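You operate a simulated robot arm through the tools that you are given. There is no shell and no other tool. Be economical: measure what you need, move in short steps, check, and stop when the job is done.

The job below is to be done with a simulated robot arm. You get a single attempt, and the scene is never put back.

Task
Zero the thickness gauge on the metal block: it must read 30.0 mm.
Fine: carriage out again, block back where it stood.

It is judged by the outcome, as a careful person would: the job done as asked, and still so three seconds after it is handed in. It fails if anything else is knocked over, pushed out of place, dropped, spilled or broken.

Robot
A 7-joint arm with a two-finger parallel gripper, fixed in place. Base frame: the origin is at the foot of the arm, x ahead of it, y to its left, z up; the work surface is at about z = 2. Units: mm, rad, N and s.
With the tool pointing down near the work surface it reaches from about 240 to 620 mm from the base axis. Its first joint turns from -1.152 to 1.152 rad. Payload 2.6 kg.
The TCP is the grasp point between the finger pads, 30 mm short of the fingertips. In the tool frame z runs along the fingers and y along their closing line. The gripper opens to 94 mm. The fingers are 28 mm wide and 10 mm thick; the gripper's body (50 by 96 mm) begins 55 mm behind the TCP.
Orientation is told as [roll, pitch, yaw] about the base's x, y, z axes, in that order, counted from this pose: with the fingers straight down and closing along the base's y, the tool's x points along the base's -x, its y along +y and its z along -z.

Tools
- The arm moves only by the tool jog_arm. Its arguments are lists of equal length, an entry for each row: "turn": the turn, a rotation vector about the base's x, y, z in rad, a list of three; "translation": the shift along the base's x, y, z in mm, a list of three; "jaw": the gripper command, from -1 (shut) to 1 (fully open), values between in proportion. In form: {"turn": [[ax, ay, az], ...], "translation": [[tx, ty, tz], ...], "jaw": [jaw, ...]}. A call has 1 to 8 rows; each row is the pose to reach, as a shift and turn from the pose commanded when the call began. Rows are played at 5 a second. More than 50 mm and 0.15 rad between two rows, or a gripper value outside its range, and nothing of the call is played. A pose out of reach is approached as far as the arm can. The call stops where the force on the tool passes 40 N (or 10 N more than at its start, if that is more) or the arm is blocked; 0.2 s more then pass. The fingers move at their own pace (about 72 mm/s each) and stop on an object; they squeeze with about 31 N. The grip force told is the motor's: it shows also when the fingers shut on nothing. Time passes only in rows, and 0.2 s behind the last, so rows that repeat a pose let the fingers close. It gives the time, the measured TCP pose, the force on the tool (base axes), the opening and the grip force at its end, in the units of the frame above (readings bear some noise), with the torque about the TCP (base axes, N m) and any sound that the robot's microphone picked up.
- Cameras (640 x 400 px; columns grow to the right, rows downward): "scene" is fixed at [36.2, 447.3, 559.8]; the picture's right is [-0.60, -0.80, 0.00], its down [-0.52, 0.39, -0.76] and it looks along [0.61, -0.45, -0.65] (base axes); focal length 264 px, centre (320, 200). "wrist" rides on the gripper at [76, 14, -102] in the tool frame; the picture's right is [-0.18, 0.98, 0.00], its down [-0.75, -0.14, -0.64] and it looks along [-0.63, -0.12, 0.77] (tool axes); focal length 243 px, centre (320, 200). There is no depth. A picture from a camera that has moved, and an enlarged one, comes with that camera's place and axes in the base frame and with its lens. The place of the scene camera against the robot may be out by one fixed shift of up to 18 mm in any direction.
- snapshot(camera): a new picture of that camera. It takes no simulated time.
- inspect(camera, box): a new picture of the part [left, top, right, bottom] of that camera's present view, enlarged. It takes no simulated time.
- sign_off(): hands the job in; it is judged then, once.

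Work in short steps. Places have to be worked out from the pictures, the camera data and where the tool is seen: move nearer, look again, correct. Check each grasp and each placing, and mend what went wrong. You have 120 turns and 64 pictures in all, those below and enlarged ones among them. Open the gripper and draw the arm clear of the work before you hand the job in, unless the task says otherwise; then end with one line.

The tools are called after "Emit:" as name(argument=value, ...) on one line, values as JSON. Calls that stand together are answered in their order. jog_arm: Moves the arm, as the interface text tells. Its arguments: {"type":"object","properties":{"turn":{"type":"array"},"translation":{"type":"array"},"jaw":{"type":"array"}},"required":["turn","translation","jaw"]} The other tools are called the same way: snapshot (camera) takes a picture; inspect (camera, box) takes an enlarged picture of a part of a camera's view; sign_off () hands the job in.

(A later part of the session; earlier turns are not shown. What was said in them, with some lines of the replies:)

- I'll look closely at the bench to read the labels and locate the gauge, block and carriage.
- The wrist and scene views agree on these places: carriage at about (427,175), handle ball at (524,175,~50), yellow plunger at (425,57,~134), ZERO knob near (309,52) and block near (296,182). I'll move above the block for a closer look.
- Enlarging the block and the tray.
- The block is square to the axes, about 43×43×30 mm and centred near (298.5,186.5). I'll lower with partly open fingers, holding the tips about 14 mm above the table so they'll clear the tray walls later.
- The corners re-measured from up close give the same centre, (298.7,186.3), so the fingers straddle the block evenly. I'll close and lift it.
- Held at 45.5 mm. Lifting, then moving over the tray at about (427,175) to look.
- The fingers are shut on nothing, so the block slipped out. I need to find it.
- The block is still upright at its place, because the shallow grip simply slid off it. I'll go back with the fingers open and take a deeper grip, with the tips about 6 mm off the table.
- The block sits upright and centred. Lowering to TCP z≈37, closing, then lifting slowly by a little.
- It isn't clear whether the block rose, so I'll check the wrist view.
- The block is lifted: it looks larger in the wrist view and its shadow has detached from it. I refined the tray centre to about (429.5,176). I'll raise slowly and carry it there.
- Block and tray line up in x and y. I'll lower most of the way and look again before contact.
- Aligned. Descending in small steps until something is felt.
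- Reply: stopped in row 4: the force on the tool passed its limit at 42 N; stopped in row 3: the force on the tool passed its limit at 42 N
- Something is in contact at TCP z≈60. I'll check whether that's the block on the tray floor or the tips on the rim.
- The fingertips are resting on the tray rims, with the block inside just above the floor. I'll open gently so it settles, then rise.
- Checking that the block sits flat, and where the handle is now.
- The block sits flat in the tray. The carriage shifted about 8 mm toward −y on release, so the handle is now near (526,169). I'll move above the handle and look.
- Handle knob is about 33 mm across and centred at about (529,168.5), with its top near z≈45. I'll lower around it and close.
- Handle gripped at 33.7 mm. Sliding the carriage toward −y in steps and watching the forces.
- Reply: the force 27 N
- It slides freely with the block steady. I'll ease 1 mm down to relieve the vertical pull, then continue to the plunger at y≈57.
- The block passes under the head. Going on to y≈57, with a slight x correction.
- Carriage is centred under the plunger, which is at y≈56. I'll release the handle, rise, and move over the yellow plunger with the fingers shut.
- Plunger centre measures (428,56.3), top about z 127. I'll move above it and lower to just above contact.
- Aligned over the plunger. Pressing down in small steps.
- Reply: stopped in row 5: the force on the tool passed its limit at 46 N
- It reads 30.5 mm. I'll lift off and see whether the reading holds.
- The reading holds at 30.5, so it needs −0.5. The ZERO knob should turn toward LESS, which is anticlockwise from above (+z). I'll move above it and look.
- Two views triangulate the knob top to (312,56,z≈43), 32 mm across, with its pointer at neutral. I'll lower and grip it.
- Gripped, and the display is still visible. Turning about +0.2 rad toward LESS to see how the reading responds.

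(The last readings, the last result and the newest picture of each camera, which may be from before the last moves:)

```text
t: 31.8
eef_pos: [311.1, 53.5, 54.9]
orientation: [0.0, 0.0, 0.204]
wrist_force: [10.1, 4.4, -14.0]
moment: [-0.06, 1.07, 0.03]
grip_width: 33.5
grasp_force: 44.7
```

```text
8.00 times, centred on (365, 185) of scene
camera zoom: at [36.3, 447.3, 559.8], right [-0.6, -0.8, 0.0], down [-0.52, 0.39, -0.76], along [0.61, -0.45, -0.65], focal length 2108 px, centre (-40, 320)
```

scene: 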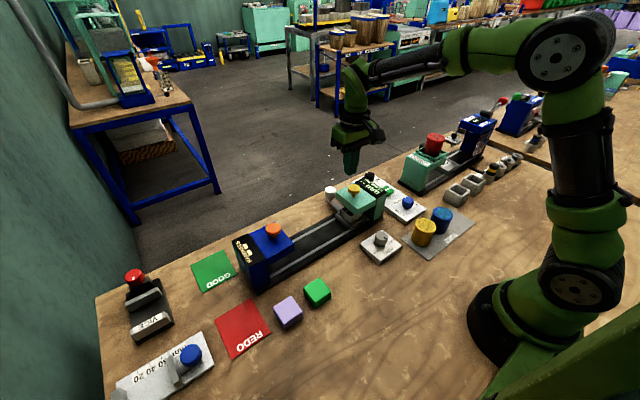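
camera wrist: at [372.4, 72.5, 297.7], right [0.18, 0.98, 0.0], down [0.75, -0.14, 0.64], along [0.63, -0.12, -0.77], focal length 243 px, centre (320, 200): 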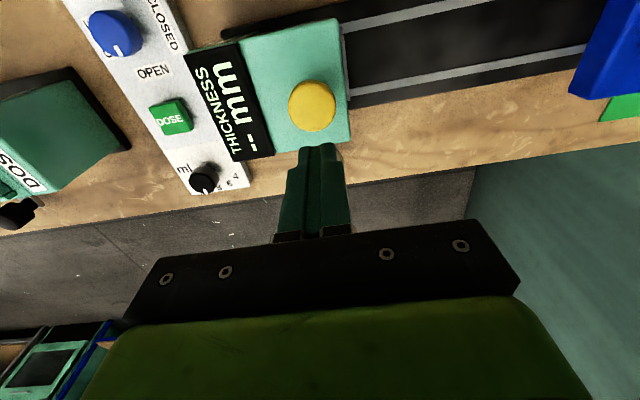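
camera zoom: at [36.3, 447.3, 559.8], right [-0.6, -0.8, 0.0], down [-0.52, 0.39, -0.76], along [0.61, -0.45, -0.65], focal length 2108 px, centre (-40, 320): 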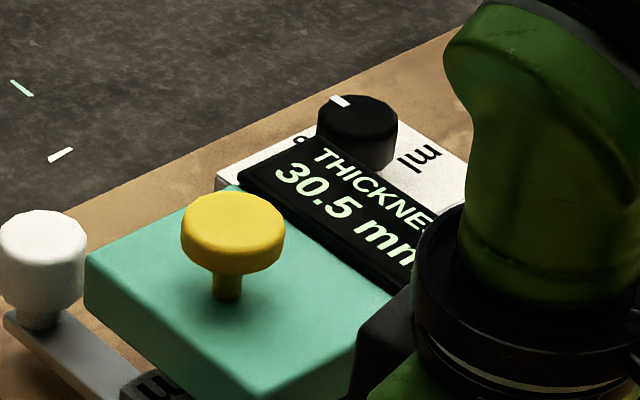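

The reading isn't live, so a new press is needed. I'll release, rise, check the pointer, and go back to press again.

Emit:
jog_arm(turn=[[0, 0, 0], [0, 0, 0], [0, 0, 0], [0, 0, -0.06], [0, 0, -0.13], [0, 0, -0.2]], translation=[[0, 0, 0], [0, 0, 0], [0, 0, 25], [0, 0, 60], [0, 0, 100], [0, 0, 145]], jaw=[0.3, 0.4, 0.4, 0.4, 0.4, 0.4])

Emit:
inspect(camera="wrist", box=[200, 40, 440, 190])

```text
t: 33.2
eef_pos: [311.9, 52.1, 199.4]
orientation: [-0.003, 0.002, 0.001]
wrist_force: [0.1, -0.7, 0.9]
moment: [-0.03, 0.0, 0.01]
grip_width: 65.9
grasp_force: 0.0
```

```text
2.67 times, centred on (320, 115) of wrist
camera zoom: at [235.4, 68.4, 302.4], right [0.18, 0.98, 0.0], down [0.75, -0.14, 0.64], along [0.63, -0.12, -0.77], focal length 647 px, centre (320, 427)
```

zoom: 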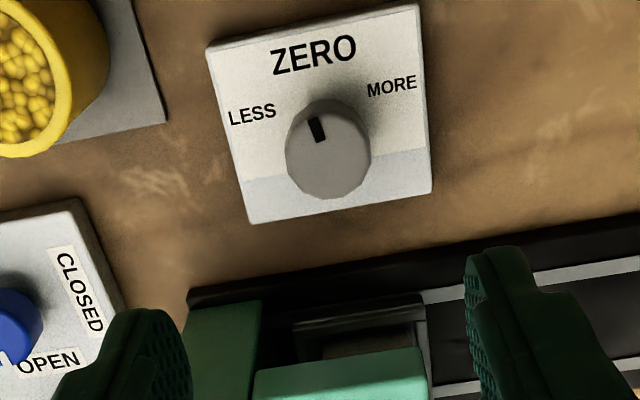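

The pointer moved toward LESS. Going back to press the plunger again.

Emit:
jog_arm(turn=[[0, 0, 0], [0, 0, 0], [0, 0, 0], [0, 0, 0], [0, 0, 0]], translation=[[40, 0, 0], [80, 0, 0], [116.5, 0.3, 0], [116.5, 0.3, -18], [116.5, 0.3, -36]], jaw=[0, -1, -1, -1, -1])

Emit:
jog_arm(turn=[[0, 0, 0], [0, 0, 0], [0, 0, 0], [0, 0, 0], [0, 0, 0], [0, 0, 0]], translation=[[0, 0, -3], [0, 0, -6], [0, 0, -9], [0, 0, -12], [0, 0, -15], [0, 0, -15]], jaw=[-1, -1, -1, -1, -1, -1])

Emit:
inspect(camera="scene", box=[330, 160, 410, 220])

```text
t: 34.4
eef_pos: [426.1, 55.1, 162.7]
orientation: [-0.003, 0.001, 0.004]
wrist_force: [0.0, 0.2, 0.4]
moment: [-0.01, 0.0, 0.01]
grip_width: 0.0
grasp_force: 30.4
```

```text
t: 35.6
eef_pos: [427.2, 56.4, 153.2]
orientation: [0.002, -0.001, -0.002]
wrist_force: [-3.3, -0.5, 6.1]
moment: [-0.02, 0.16, 0.01]
grip_width: 0.0
grasp_force: 30.8
stopped in row 5: the force on the tool passed its limit at 48 N (the readings are from after the stop); the commanded pose is now the measured one
```

```text
6.67 times, centred on (370, 190) of scene
camera zoom: at [36.2, 447.3, 559.8], right [-0.6, -0.8, 0.0], down [-0.52, 0.39, -0.76], along [0.61, -0.45, -0.65], focal length 1757 px, centre (-13, 267)
```

zoom: 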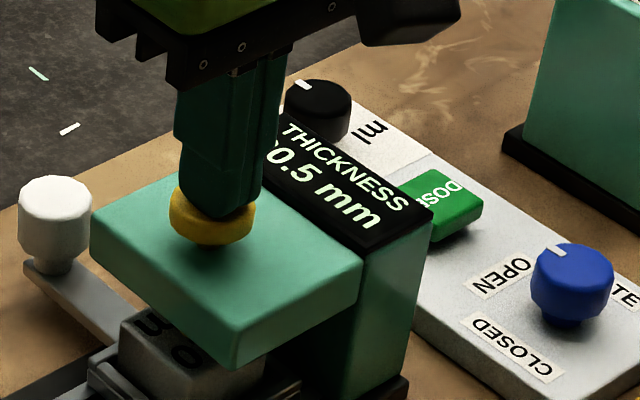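

Still x0.5 under the finger. I'll lift and read the whole display.

Emit:
jog_arm(turn=[[0, 0, 0], [0, 0, 0], [0, 0, 0]], translation=[[0, 0, 8], [0, 0, 28], [0, 0, 47]], jaw=[-1, -1, -1])

Emit:
inspect(camera="scene", box=[330, 160, 420, 270])

```text
t: 36.4
eef_pos: [428.2, 55.1, 199.9]
orientation: [0.0, -0.002, 0.0]
wrist_force: [0.6, -0.2, 0.0]
moment: [-0.01, 0.0, -0.04]
grip_width: 0.0
grasp_force: 31.7
```

```text
3.64 times, centred on (375, 215) of scene
camera zoom: at [36.2, 447.3, 559.8], right [-0.6, -0.8, 0.0], down [-0.52, 0.39, -0.76], along [0.61, -0.45, -0.65], focal length 958 px, centre (120, 146)
```

zoom: 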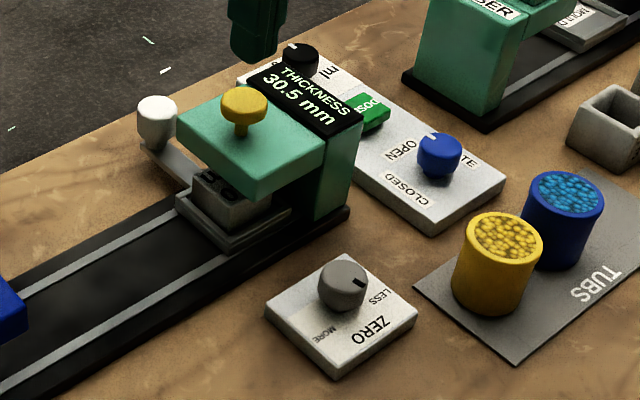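

Still 30.5, so the effect per radian is small or the second press changed nothing. I'll go back and turn the knob a further 0.6 rad toward LESS, from −0.3 to +0.3 in yaw.

Emit:
jog_arm(turn=[[0, 0, 0], [0, 0, 0], [0, 0, -0.1], [0, 0, -0.2], [0, 0, -0.3], [0, 0, -0.3], [0, 0, -0.3], [0, 0, -0.3]], translation=[[-40, 0, 0], [-80, 0, 0], [-115.5, 0, 0], [-115.5, 0, -40], [-115.5, 0, -80], [-115.5, 0, -120], [-115.5, 0, -145.3], [-115.5, 0, -145.3]], jaw=[-1, -1, 0, 0.4, 0.4, 0.4, 0.4, 0.4])

Emit:
jog_arm(turn=[[0, 0, 0], [0, 0, 0], [0, 0, 0], [0, 0, 0.12], [0, 0, 0.24], [0, 0, 0.36], [0, 0, 0.48], [0, 0, 0.6]], translation=[[0, 0, 0], [0, 0, 0], [0, 0, 0], [0, 0, 0], [0, 0, 0], [0, 0, 0], [0, 0, 0], [0, 0, 0]], jaw=[-0.3, -1, -1, -1, -1, -1, -1, -1])

```text
t: 38.2
eef_pos: [312.5, 55.0, 53.1]
orientation: [0.002, -0.003, -0.301]
wrist_force: [0.0, 0.6, 0.0]
moment: [0.03, -0.02, 0.0]
grip_width: 65.9
grasp_force: 0.0
```

```text
t: 40.0
eef_pos: [311.9, 54.2, 53.9]
orientation: [-0.002, -0.005, 0.301]
wrist_force: [9.4, -1.5, -7.1]
moment: [0.37, -0.4, -0.02]
grip_width: 33.6
grasp_force: 44.4
```

Turned. I'll release, rise while undoing the yaw, and check the pointer.

Emit:
jog_arm(turn=[[0, 0, 0], [0, 0, 0], [0, 0, 0], [0, 0, -0.1], [0, 0, -0.2], [0, 0, -0.3]], translation=[[0, 0, 0], [0, 0, 0], [0, 0, 25], [0, 0, 60], [0, 0, 100], [0, 0, 145]], jaw=[0.3, 0.4, 0.4, 0.4, 0.4, 0.4])

Emit:
inspect(camera="wrist", box=[200, 40, 440, 190])

Emit:
jog_arm(turn=[[0, 0, 0], [0, 0, 0], [0, 0, 0], [0, 0, 0], [0, 0, 0]], translation=[[40, 0, 0], [80, 0, 0], [116, 0.3, 0], [116, 0.3, -18], [116, 0.3, -36]], jaw=[0, -1, -1, -1, -1])

Emit:
jog_arm(turn=[[0, 0, 0], [0, 0, 0], [0, 0, 0], [0, 0, 0], [0, 0, 0], [0, 0, 0]], translation=[[0, 0, -3], [0, 0, -6], [0, 0, -9], [0, 0, -12], [0, 0, -15], [0, 0, -15]], jaw=[-1, -1, -1, -1, -1, -1])

Emit:
jog_arm(turn=[[0, 0, 0], [0, 0, 0], [0, 0, 0]], translation=[[0, 0, 8], [0, 0, 28], [0, 0, 47]], jaw=[-1, -1, -1])

Emit:
inspect(camera="scene", box=[330, 160, 420, 270])

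```text
t: 41.4
eef_pos: [310.4, 55.8, 197.8]
orientation: [-0.001, 0.0, 0.0]
wrist_force: [0.2, -0.2, 1.0]
moment: [-0.02, 0.02, 0.0]
grip_width: 65.8
grasp_force: 0.0
```

```text
2.67 times, centred on (320, 115) of wrist
camera zoom: at [233.8, 71.6, 301.3], right [0.19, 0.98, 0.0], down [0.75, -0.14, 0.64], along [0.63, -0.12, -0.77], focal length 647 px, centre (320, 427)
```

zoom: 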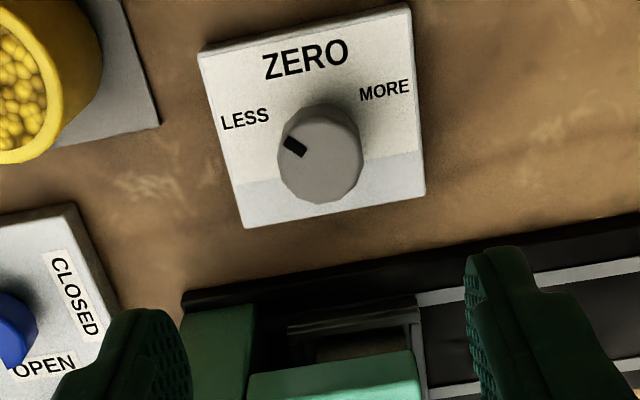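

```text
t: 42.6
eef_pos: [429.3, 54.9, 162.2]
orientation: [0.0, -0.003, -0.002]
wrist_force: [0.1, 0.0, -0.4]
moment: [-0.02, 0.02, -0.03]
grip_width: 0.0
grasp_force: 30.9
```

```text
t: 43.8
eef_pos: [428.1, 53.9, 152.8]
orientation: [0.003, -0.008, -0.005]
wrist_force: [-2.4, -0.1, 5.9]
moment: [-0.02, 0.14, 0.03]
grip_width: 0.0
grasp_force: 31.1
stopped in row 5: the force on the tool passed its limit at 46 N (the readings are from after the stop); the commanded pose is now the measured one
```

```text
t: 44.6
eef_pos: [426.7, 54.0, 199.7]
orientation: [-0.001, -0.008, -0.004]
wrist_force: [0.3, -0.4, -0.7]
moment: [0.01, -0.03, -0.01]
grip_width: 0.0
grasp_force: 31.0
```

```text
3.64 times, centred on (375, 215) of scene
camera zoom: at [36.2, 447.3, 559.8], right [-0.6, -0.8, 0.0], down [-0.52, 0.39, -0.76], along [0.61, -0.45, -0.65], focal length 958 px, centre (120, 146)
```

zoom: 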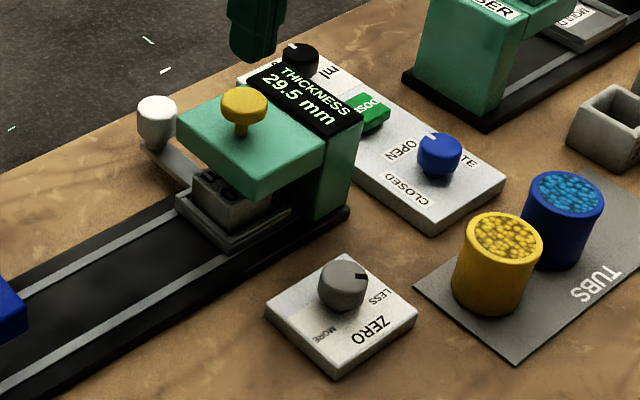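

Now it reads 29.5, an overshoot of −0.5. I'll turn the knob back about 0.4 rad toward MORE and re-read.

Emit:
jog_arm(turn=[[0, 0, 0], [0, 0, 0.05], [-0.003, 0.008, 0.105], [-0.003, 0.008, 0.205], [-0.003, 0.008, 0.205], [-0.003, 0.008, 0.205], [-0.003, 0.008, 0.205], [-0.003, 0.008, 0.205]], translation=[[-40, 1, 0], [-80, 2, 0], [-115.5, 2, 0], [-115.5, 2, -40], [-115.5, 2, -80], [-115.5, 2, -120], [-115.5, 2, -145.3], [-115.5, 2, -145.3]], jaw=[-1, -1, 0, 0.4, 0.4, 0.4, 0.4, 0.4])

Emit:
jog_arm(turn=[[0, 0, 0], [0, 0, 0], [0, 0, 0], [0, 0, -0.1], [0, 0, -0.2], [0, 0, -0.3], [0, 0, -0.4], [0, 0, -0.4]], translation=[[0, 0, 0], [0, 0, 0], [0, 0, 0], [0, 0, 0], [0, 0, 0], [0, 0, 0], [0, 0, 0], [0, 0, 0]], jaw=[-0.3, -1, -1, -1, -1, -1, -1, -1])

Emit:
jog_arm(turn=[[0, 0, 0], [0, 0, 0], [0, 0, 0], [0, 0, 0.1], [0, 0, 0.2], [0, 0, 0.2]], translation=[[0, 0, 0], [0, 0, 0], [0, 0, 25], [0, 0, 60], [0, 0, 100], [0, 0, 145]], jaw=[0.3, 0.4, 0.4, 0.4, 0.4, 0.4])

Emit:
inspect(camera="wrist", box=[200, 40, 440, 190])

```text
t: 46.4
eef_pos: [314.0, 58.8, 55.8]
orientation: [-0.001, 0.001, 0.201]
wrist_force: [-0.7, -0.5, 0.0]
moment: [-0.04, -0.01, -0.02]
grip_width: 65.8
grasp_force: 0.0
```

```text
t: 48.4
eef_pos: [313.7, 55.4, 56.4]
orientation: [-0.004, -0.004, -0.204]
wrist_force: [-1.8, -0.1, -0.1]
moment: [0.12, -0.42, 0.0]
grip_width: 33.8
grasp_force: 44.6
stopped in row 8: the force on the tool passed its limit at 41 N (the readings are from after the stop); the commanded pose is now the measured one
```

```text
t: 49.8
eef_pos: [313.0, 53.7, 199.6]
orientation: [-0.003, -0.002, -0.003]
wrist_force: [0.7, 0.2, -0.4]
moment: [0.02, 0.01, 0.03]
grip_width: 65.8
grasp_force: 0.0
```

```text
2.67 times, centred on (320, 115) of wrist
camera zoom: at [236.3, 71.3, 303.1], right [0.19, 0.98, 0.0], down [0.75, -0.14, 0.64], along [0.63, -0.12, -0.76], focal length 647 px, centre (320, 427)
```

zoom: 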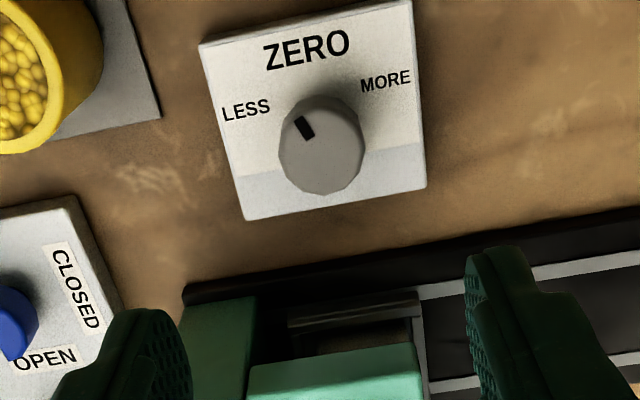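

The pointer now sits between its two earlier positions. Re-measuring.

Emit:
jog_arm(turn=[[0, 0, 0], [0, 0, 0], [0.004, 0.004, 0.004], [0.004, 0.004, 0.004], [0.004, 0.004, 0.004]], translation=[[40, 0, 0], [80, 0, 0], [114.5, 0.8, 0], [114.5, 0.8, -19], [114.5, 0.8, -38]], jaw=[0, -1, -1, -1, -1])

Emit:
jog_arm(turn=[[0, 0, 0], [0, 0, 0], [0, 0, 0], [0, 0, 0], [0, 0, 0], [0, 0, 0]], translation=[[0, 0, -3], [0, 0, -6], [0, 0, -9], [0, 0, -12], [0, 0, -15], [0, 0, -15]], jaw=[-1, -1, -1, -1, -1, -1])

Emit:
jog_arm(turn=[[0, 0, 0], [0, 0, 0], [0, 0, 0]], translation=[[0, 0, 8], [0, 0, 28], [0, 0, 47]], jaw=[-1, -1, -1])

Emit:
inspect(camera="scene", box=[330, 160, 420, 270])

```text
t: 51.0
eef_pos: [428.4, 56.6, 160.1]
orientation: [0.001, 0.002, 0.0]
wrist_force: [0.9, -0.2, 0.4]
moment: [0.0, 0.01, 0.02]
grip_width: 0.1
grasp_force: 30.8
```

```text
t: 52.1
eef_pos: [429.6, 56.8, 153.5]
orientation: [0.001, -0.001, -0.002]
wrist_force: [-1.5, -1.2, 4.7]
moment: [-0.01, 0.12, -0.01]
grip_width: 0.0
grasp_force: 31.1
stopped in row 5: the force on the tool passed its limit at 46 N (the readings are from after the stop); the commanded pose is now the measured one
```

```text
t: 52.9
eef_pos: [427.3, 56.9, 198.7]
orientation: [0.0, -0.002, -0.004]
wrist_force: [0.0, -0.8, -0.1]
moment: [0.02, 0.04, -0.02]
grip_width: 0.1
grasp_force: 31.2
```

```text
3.64 times, centred on (375, 215) of scene
camera zoom: at [36.2, 447.3, 559.8], right [-0.6, -0.8, 0.0], down [-0.52, 0.39, -0.76], along [0.61, -0.45, -0.65], focal length 958 px, centre (120, 146)
```

zoom: 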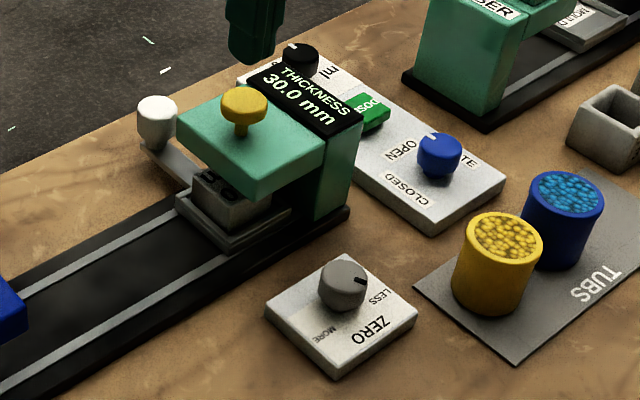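

It reads 30.0 mm. Now the carriage comes out: back over the handle at (528,57), down, and grip.

Emit:
jog_arm(turn=[[0, 0, 0], [0, 0, 0], [0, 0, 0], [0, 0, 0], [0, 0, 0], [0, 0, 0], [0, 0, 0]], translation=[[40, 0, 0], [80, 0, 0], [98.5, 0, -10], [98.5, 0, -50], [98.5, 0, -90], [98.5, 0, -125], [98.5, 0, -145]], jaw=[-1, -1, 0.3, 0.5, 0.5, 0.5, 0.5])

Emit:
jog_arm(turn=[[0, 0, 0], [0, 0, 0], [0, 0, 0], [0, 0, 0]], translation=[[0, 0, 0], [0, 0, 0], [0, 0, 0], [0, 0, 0]], jaw=[0, -0.3, -1, -1])

Emit:
inspect(camera="scene", box=[290, 150, 410, 250])

```text
t: 54.5
eef_pos: [527.5, 57.0, 53.1]
orientation: [0.001, -0.002, -0.003]
wrist_force: [0.1, -0.4, 0.3]
moment: [0.0, -0.01, -0.03]
grip_width: 70.6
grasp_force: 0.1
```

```text
t: 55.5
eef_pos: [528.3, 57.0, 51.9]
orientation: [0.0, -0.001, -0.007]
wrist_force: [1.8, -3.0, -2.8]
moment: [-0.68, 0.04, -0.23]
grip_width: 33.8
grasp_force: 45.0
```

```text
4.00 times, centred on (350, 200) of scene
camera zoom: at [36.3, 447.3, 559.8], right [-0.6, -0.8, 0.0], down [-0.52, 0.39, -0.76], along [0.61, -0.45, -0.65], focal length 1054 px, centre (200, 200)
```

zoom: 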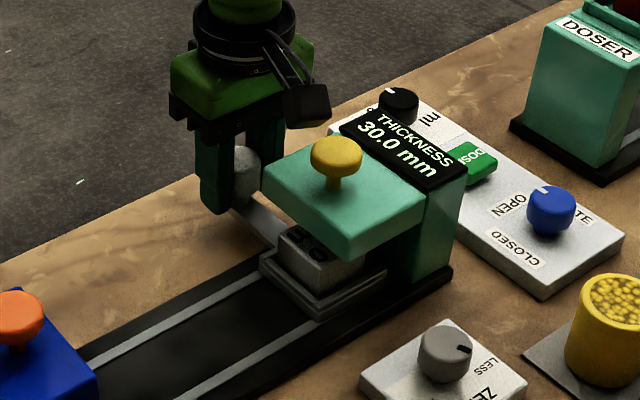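

Handle gripped. Sliding out toward +y in two stages to the original spot at y≈177.

Emit:
jog_arm(turn=[[0, 0, 0], [0, 0, 0], [0, 0, 0], [0, 0, 0], [0, 0, 0], [0, 0, 0], [0, 0, 0]], translation=[[0, 4, 0], [0, 12, 0], [0, 22, 0], [0, 32, 0], [0, 44, 0], [0, 54, 0], [0, 60, 0]], jaw=[-1, -1, -1, -1, -1, -1, -1])

Emit:
jog_arm(turn=[[0, 0, 0], [0, 0, 0], [0, 0, 0], [0, 0, 0], [0, 0, 0], [0, 0, 0], [0, 0, 0]], translation=[[0, 4, 0], [0, 12, 0], [0, 22, 0], [0, 32, 0], [0, 44, 0], [0, 54, 0], [0, 60, 0]], jaw=[-1, -1, -1, -1, -1, -1, -1])

Emit:
inspect(camera="scene", box=[240, 150, 410, 250])

```text
t: 57.1
eef_pos: [527.4, 118.1, 53.7]
orientation: [0.003, 0.0, -0.002]
wrist_force: [7.6, -1.7, -25.0]
moment: [-0.51, -0.84, 0.1]
grip_width: 33.7
grasp_force: 45.2
```

```text
t: 58.7
eef_pos: [526.8, 176.1, 53.3]
orientation: [-0.001, 0.001, -0.003]
wrist_force: [-5.5, -3.0, -19.4]
moment: [-0.23, -0.56, 0.15]
grip_width: 33.8
grasp_force: 45.2
```

```text
3.76 times, centred on (325, 200) of scene
camera zoom: at [36.3, 447.3, 559.8], right [-0.6, -0.8, 0.0], down [-0.52, 0.39, -0.76], along [0.61, -0.45, -0.65], focal length 992 px, centre (301, 200)
```

zoom: 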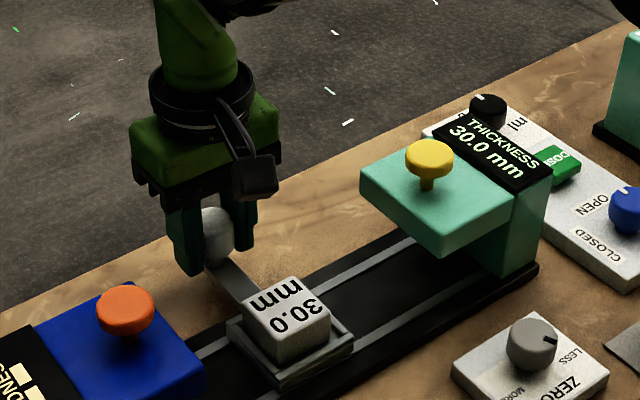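

The carriage is out and the display keeps 30.0. I'll release, rise, and move above the block.

Emit:
jog_arm(turn=[[0, 0, 0], [0, 0, 0], [0, 0, 0], [0, 0, 0], [0, 0, 0], [0, 0, 0], [0, 0, 0], [0, 0, 0]], translation=[[0, 0, 0], [0, 0, 0], [0, 0, 20], [0, 0, 50], [0, 0, 67], [-35, 0, 67], [-70, 0, 67], [-97, 0, 67]], jaw=[0.3, 0.4, 0.4, 0.4, 0.4, 0.4, 0.4, 0.4])

Emit:
inspect(camera="wrist", box=[220, 50, 420, 180])

```text
t: 60.5
eef_pos: [431.7, 175.5, 123.1]
orientation: [0.003, -0.003, -0.004]
wrist_force: [1.2, -0.3, 0.3]
moment: [0.0, -0.01, 0.0]
grip_width: 65.9
grasp_force: 0.1
```

```text
3.08 times, centred on (320, 115) of wrist
camera zoom: at [354.0, 192.0, 224.2], right [0.19, 0.98, 0.0], down [0.75, -0.15, 0.64], along [0.63, -0.12, -0.77], focal length 746 px, centre (320, 462)
```

zoom: 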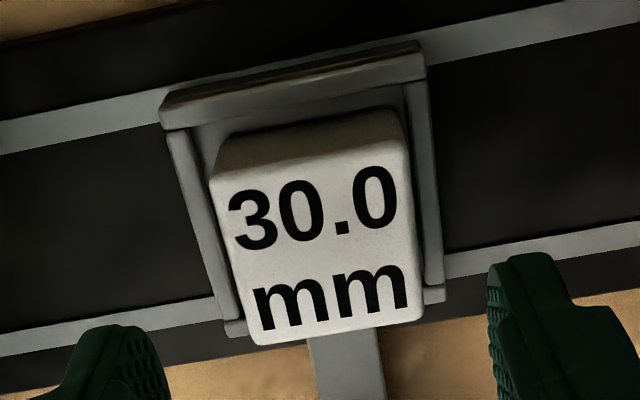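

Block centred at about (430,178.5) in the tray. I'll lower to just above the rim, close and lift slowly.

Emit:
jog_arm(turn=[[0, 0, 0], [0, 0, 0], [0, 0, 0], [0, 0, 0], [0, 0, 0], [0, 0, 0], [0, 0, 0], [0, 0, 0]], translation=[[-0.7, 1.7, -20], [-0.7, 1.7, -45], [-0.7, 1.7, -58], [-0.7, 1.7, -61.5], [-0.7, 1.7, -61.5], [-0.7, 1.7, -61.5], [-0.7, 1.7, -61.5], [-0.7, 1.7, -61.5]], jaw=[0.4, 0.4, 0.4, 0.4, 0, -0.5, -1, -1])

Emit:
jog_arm(turn=[[0, 0, 0], [0, 0, 0], [0, 0, 0], [0, 0, 0], [0, 0, 0], [0, 0, 0], [0, 0, 0]], translation=[[0, 0, 2], [0, 0, 6], [0, 0, 12], [0, 0, 20], [0, 0, 28], [0, 0, 35], [0, 0, 35]], jaw=[-1, -1, -1, -1, -1, -1, -1])

Emit:
inspect(camera="scene", box=[240, 150, 410, 250])

```text
t: 62.3
eef_pos: [428.8, 176.8, 59.8]
orientation: [0.001, -0.003, -0.004]
wrist_force: [0.6, -0.5, 0.9]
moment: [-0.01, -0.04, 0.01]
grip_width: 45.6
grasp_force: 31.1
```

```text
t: 63.9
eef_pos: [429.3, 177.8, 94.9]
orientation: [0.004, -0.001, -0.003]
wrist_force: [-0.1, -0.1, -1.7]
moment: [-0.01, 0.02, 0.01]
grip_width: 45.2
grasp_force: 31.7
```

```text
3.76 times, centred on (325, 200) of scene
camera zoom: at [36.2, 447.3, 559.8], right [-0.6, -0.8, 0.0], down [-0.52, 0.39, -0.76], along [0.61, -0.45, -0.65], focal length 992 px, centre (301, 200)
```

zoom: 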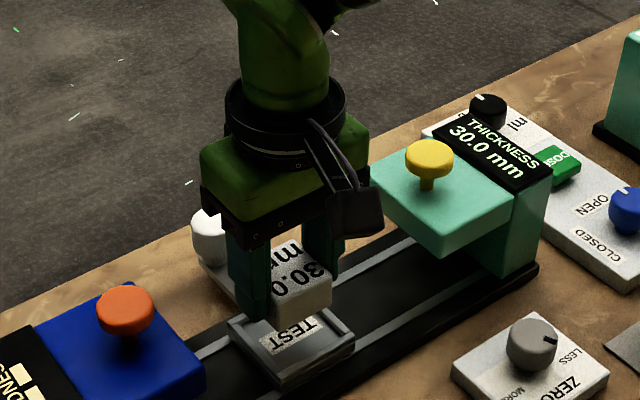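

Lifted securely. Carrying it back slowly to its original place, with the TCP at (299.4,186.5).

Emit:
jog_arm(turn=[[0, 0, 0], [0, 0, 0], [0, 0, 0], [0, 0, 0], [0, 0, 0], [0, 0, 0], [0, 0, 0], [0, 0, 0]], translation=[[-6, 0, 0], [-16, 1, 0], [-28, 2, 0], [-40, 3, 0], [-52, 4, 0], [-62, 4, 0], [-69, 4, 0], [-71, 4, 0]], jaw=[-1, -1, -1, -1, -1, -1, -1, -1])

Emit:
jog_arm(turn=[[0, 0, 0], [0, 0, 0], [0, 0, 0], [0, 0, 0], [0, 0, 0], [0, 0, 0], [0, 0, 0], [-0.002, 0.002, 0.004]], translation=[[-6, 0, 0], [-16, 1, 0], [-28, 2, 0], [-40, 3, 0], [-50, 4, 0], [-57, 4, -6], [-60, 4, -15], [-60, 4, -25]], jaw=[-1, -1, -1, -1, -1, -1, -1, -1])

Emit:
jog_arm(turn=[[0, 0, 0], [0, 0, 0], [0, 0, 0], [0, 0, 0]], translation=[[0, 0, -8], [0, 0, -16], [0, 0, -24], [0, 0, -28]], jaw=[-1, -1, -1, -1])

Emit:
inspect(camera="scene", box=[300, 230, 400, 300])

```text
t: 65.7
eef_pos: [358.7, 180.9, 95.3]
orientation: [0.002, -0.002, -0.004]
wrist_force: [0.5, 0.7, -1.4]
moment: [0.01, 0.0, 0.02]
grip_width: 45.6
grasp_force: 31.3
```

```text
t: 67.5
eef_pos: [298.7, 186.5, 68.8]
orientation: [0.0, 0.0, 0.0]
wrist_force: [-0.2, 0.7, -2.2]
moment: [-0.02, -0.02, -0.02]
grip_width: 45.3
grasp_force: 31.1
```

```text
t: 68.5
eef_pos: [300.4, 185.9, 40.0]
orientation: [0.001, 0.002, -0.001]
wrist_force: [0.5, 0.2, -1.7]
moment: [0.01, -0.01, 0.02]
grip_width: 45.1
grasp_force: 31.3
```

```text
5.71 times, centred on (350, 265) of scene
camera zoom: at [36.2, 447.3, 559.8], right [-0.6, -0.8, 0.0], down [-0.52, 0.39, -0.76], along [0.61, -0.45, -0.65], focal length 1506 px, centre (149, -171)
```

zoom: 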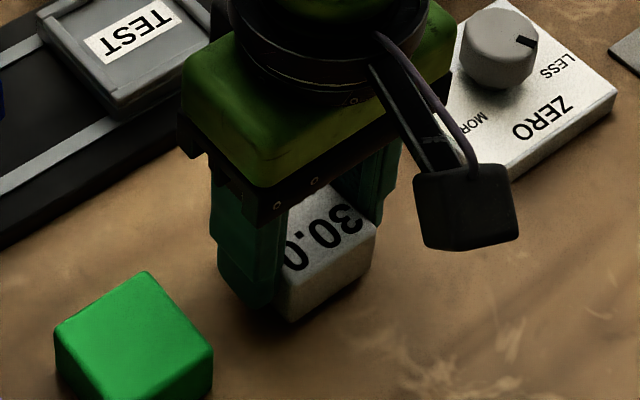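

Near the table. I'll lower in 1 mm steps until the force shows contact.

Emit:
jog_arm(turn=[[0, 0, 0], [0, 0, 0], [0, 0, 0], [0, 0, 0]], translation=[[0, 0, -1], [0, 0, -2], [0, 0, -3], [0, 0, -3]], jaw=[-1, -1, -1, -1])

```text
t: 69.5
eef_pos: [298.1, 184.7, 39.2]
orientation: [0.0, -0.001, -0.001]
wrist_force: [-0.5, 0.7, -2.2]
moment: [0.01, 0.01, -0.02]
grip_width: 45.4
grasp_force: 31.0
```

No contact yet, so I'll continue.

Emit:
jog_arm(turn=[[0, 0, 0], [0, 0, 0], [0, 0, 0], [0, 0, 0], [0, 0, 0], [0, 0, 0]], translation=[[0, 0, -0.7], [0, 0, -1.4], [0, 0, -2.1], [0, 0, -2.8], [0, 0, -3.5], [0, 0, -3.5]], jaw=[-1, -1, -1, -1, -1, -1])

```text
t: 70.9
eef_pos: [299.2, 186.4, 35.1]
orientation: [0.002, 0.001, -0.001]
wrist_force: [-6.2, -2.0, 15.3]
moment: [-0.2, -0.06, -0.07]
grip_width: 45.3
grasp_force: 31.2
```

Contact, with 15 N upward. Releasing, then rising straight up.

Emit:
jog_arm(turn=[[0, 0, 0], [0, 0, 0], [0, 0, 0], [0, 0, 0], [0, 0, 0], [0, 0, 0], [0, 0, 0], [0, 0, 0]], translation=[[0, 0, 1], [0, 0, 1], [0, 0, 1], [0, 0, 15], [0, 0, 50], [0, 0, 90], [0, 0, 130], [0, 0, 170]], jaw=[0, 0.35, 0.35, 0.35, 0.35, 0.35, 0.35, 0.35])

Emit:
snapshot(camera="wrist")

Emit:
inspect(camera="scene", box=[220, 160, 440, 300])

```text
t: 72.7
eef_pos: [296.8, 187.2, 205.8]
orientation: [0.0, 0.001, -0.001]
wrist_force: [0.1, 0.6, -0.4]
moment: [0.0, -0.02, 0.01]
grip_width: 63.5
grasp_force: 0.0
```

```text
10 pictures are left
camera wrist: at [220.1, 203.0, 308.6], right [0.18, 0.98, 0.0], down [0.75, -0.14, 0.64], along [0.63, -0.12, -0.77], focal length 243 px, centre (320, 200)
```

wrist: 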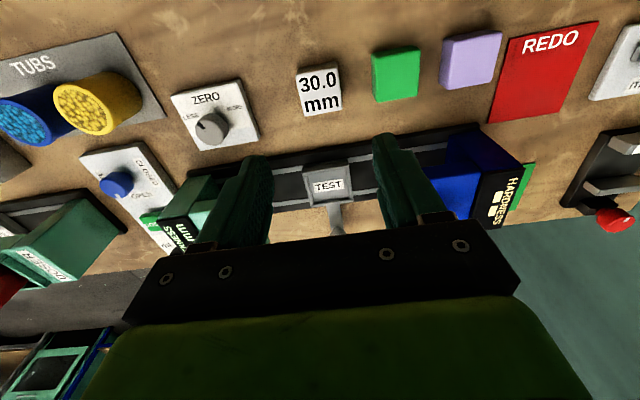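

```text
2.86 times, centred on (330, 230) of scene
camera zoom: at [36.2, 447.3, 559.8], right [-0.6, -0.8, 0.0], down [-0.52, 0.39, -0.76], along [0.61, -0.45, -0.65], focal length 753 px, centre (291, 114)
```

zoom: 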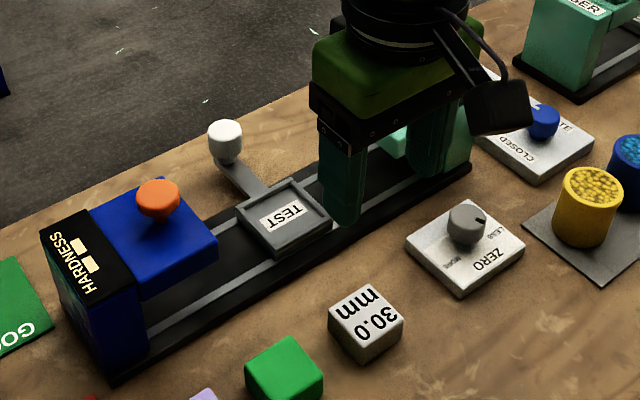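

The block and carriage match the first picture to within a pixel or two. I'll draw the arm clear and check the display one last time.

Emit:
jog_arm(turn=[[0, 0, 0], [0, 0, 0], [0, 0, 0], [0, 0, 0]], translation=[[20, -25, 35], [45, -60, 65], [70, -95, 95], [95, -127, 140]], jaw=[1, 1, 1, 1])

Emit:
inspect(camera="scene", box=[220, 140, 480, 310])

```text
refused: row 2 steps farther than a row can; nothing moved
```

```text
2.35 times, centred on (350, 225) of scene
camera zoom: at [36.2, 447.3, 559.8], right [-0.6, -0.8, 0.0], down [-0.52, 0.39, -0.76], along [0.61, -0.45, -0.65], focal length 620 px, centre (249, 141)
```

zoom: 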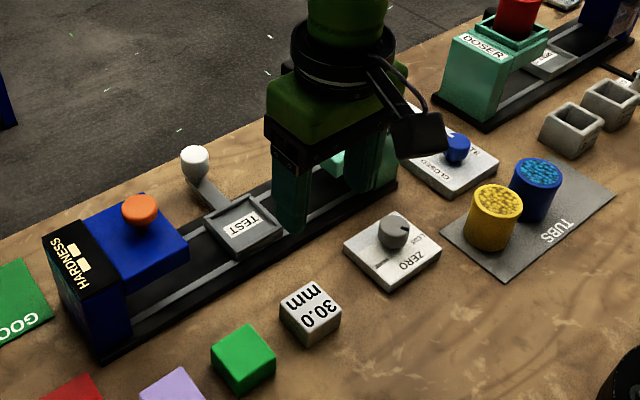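

That step was too large and was refused. Retrying with shorter rows.

Emit:
jog_arm(turn=[[0, 0, 0], [0, 0, 0], [0, 0, 0], [0, 0, 0], [0, 0, 0], [0, 0, 0]], translation=[[16, -21, 24], [32, -42, 48], [48, -63, 72], [64, -84, 96], [80, -105, 120], [95, -127, 140]], jaw=[1, 1, 1, 1, 1, 1])

Emit:
inspect(camera="scene", box=[220, 140, 480, 310])

```text
t: 74.1
eef_pos: [394.6, 58.7, 348.3]
orientation: [-0.001, 0.0, 0.003]
wrist_force: [-0.5, -0.3, 0.3]
moment: [0.01, 0.0, -0.02]
grip_width: 93.9
grasp_force: 0.1
```

```text
2.35 times, centred on (350, 225) of scene
camera zoom: at [36.2, 447.3, 559.8], right [-0.6, -0.8, 0.0], down [-0.52, 0.39, -0.76], along [0.61, -0.45, -0.65], focal length 620 px, centre (249, 141)
```

zoom: 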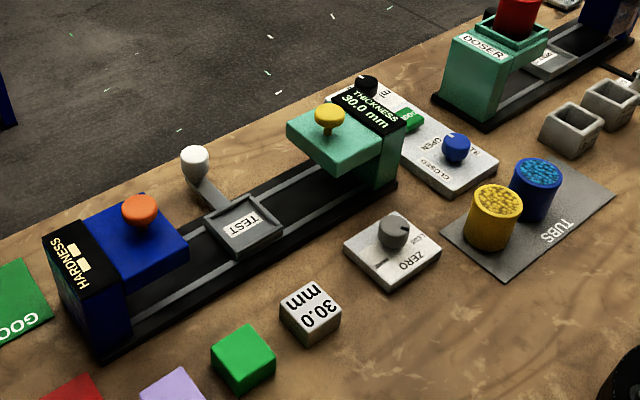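

The display shows 30.0 mm, the carriage is out, the block is back in place, and the arm is clear and open. Handing in.

Emit:
sign_off()

```text
The job is handed in.
```

The thickness gauge is zeroed and reads 30.0 mm on the metal block; the carriage is out again and the block is back where it stood.
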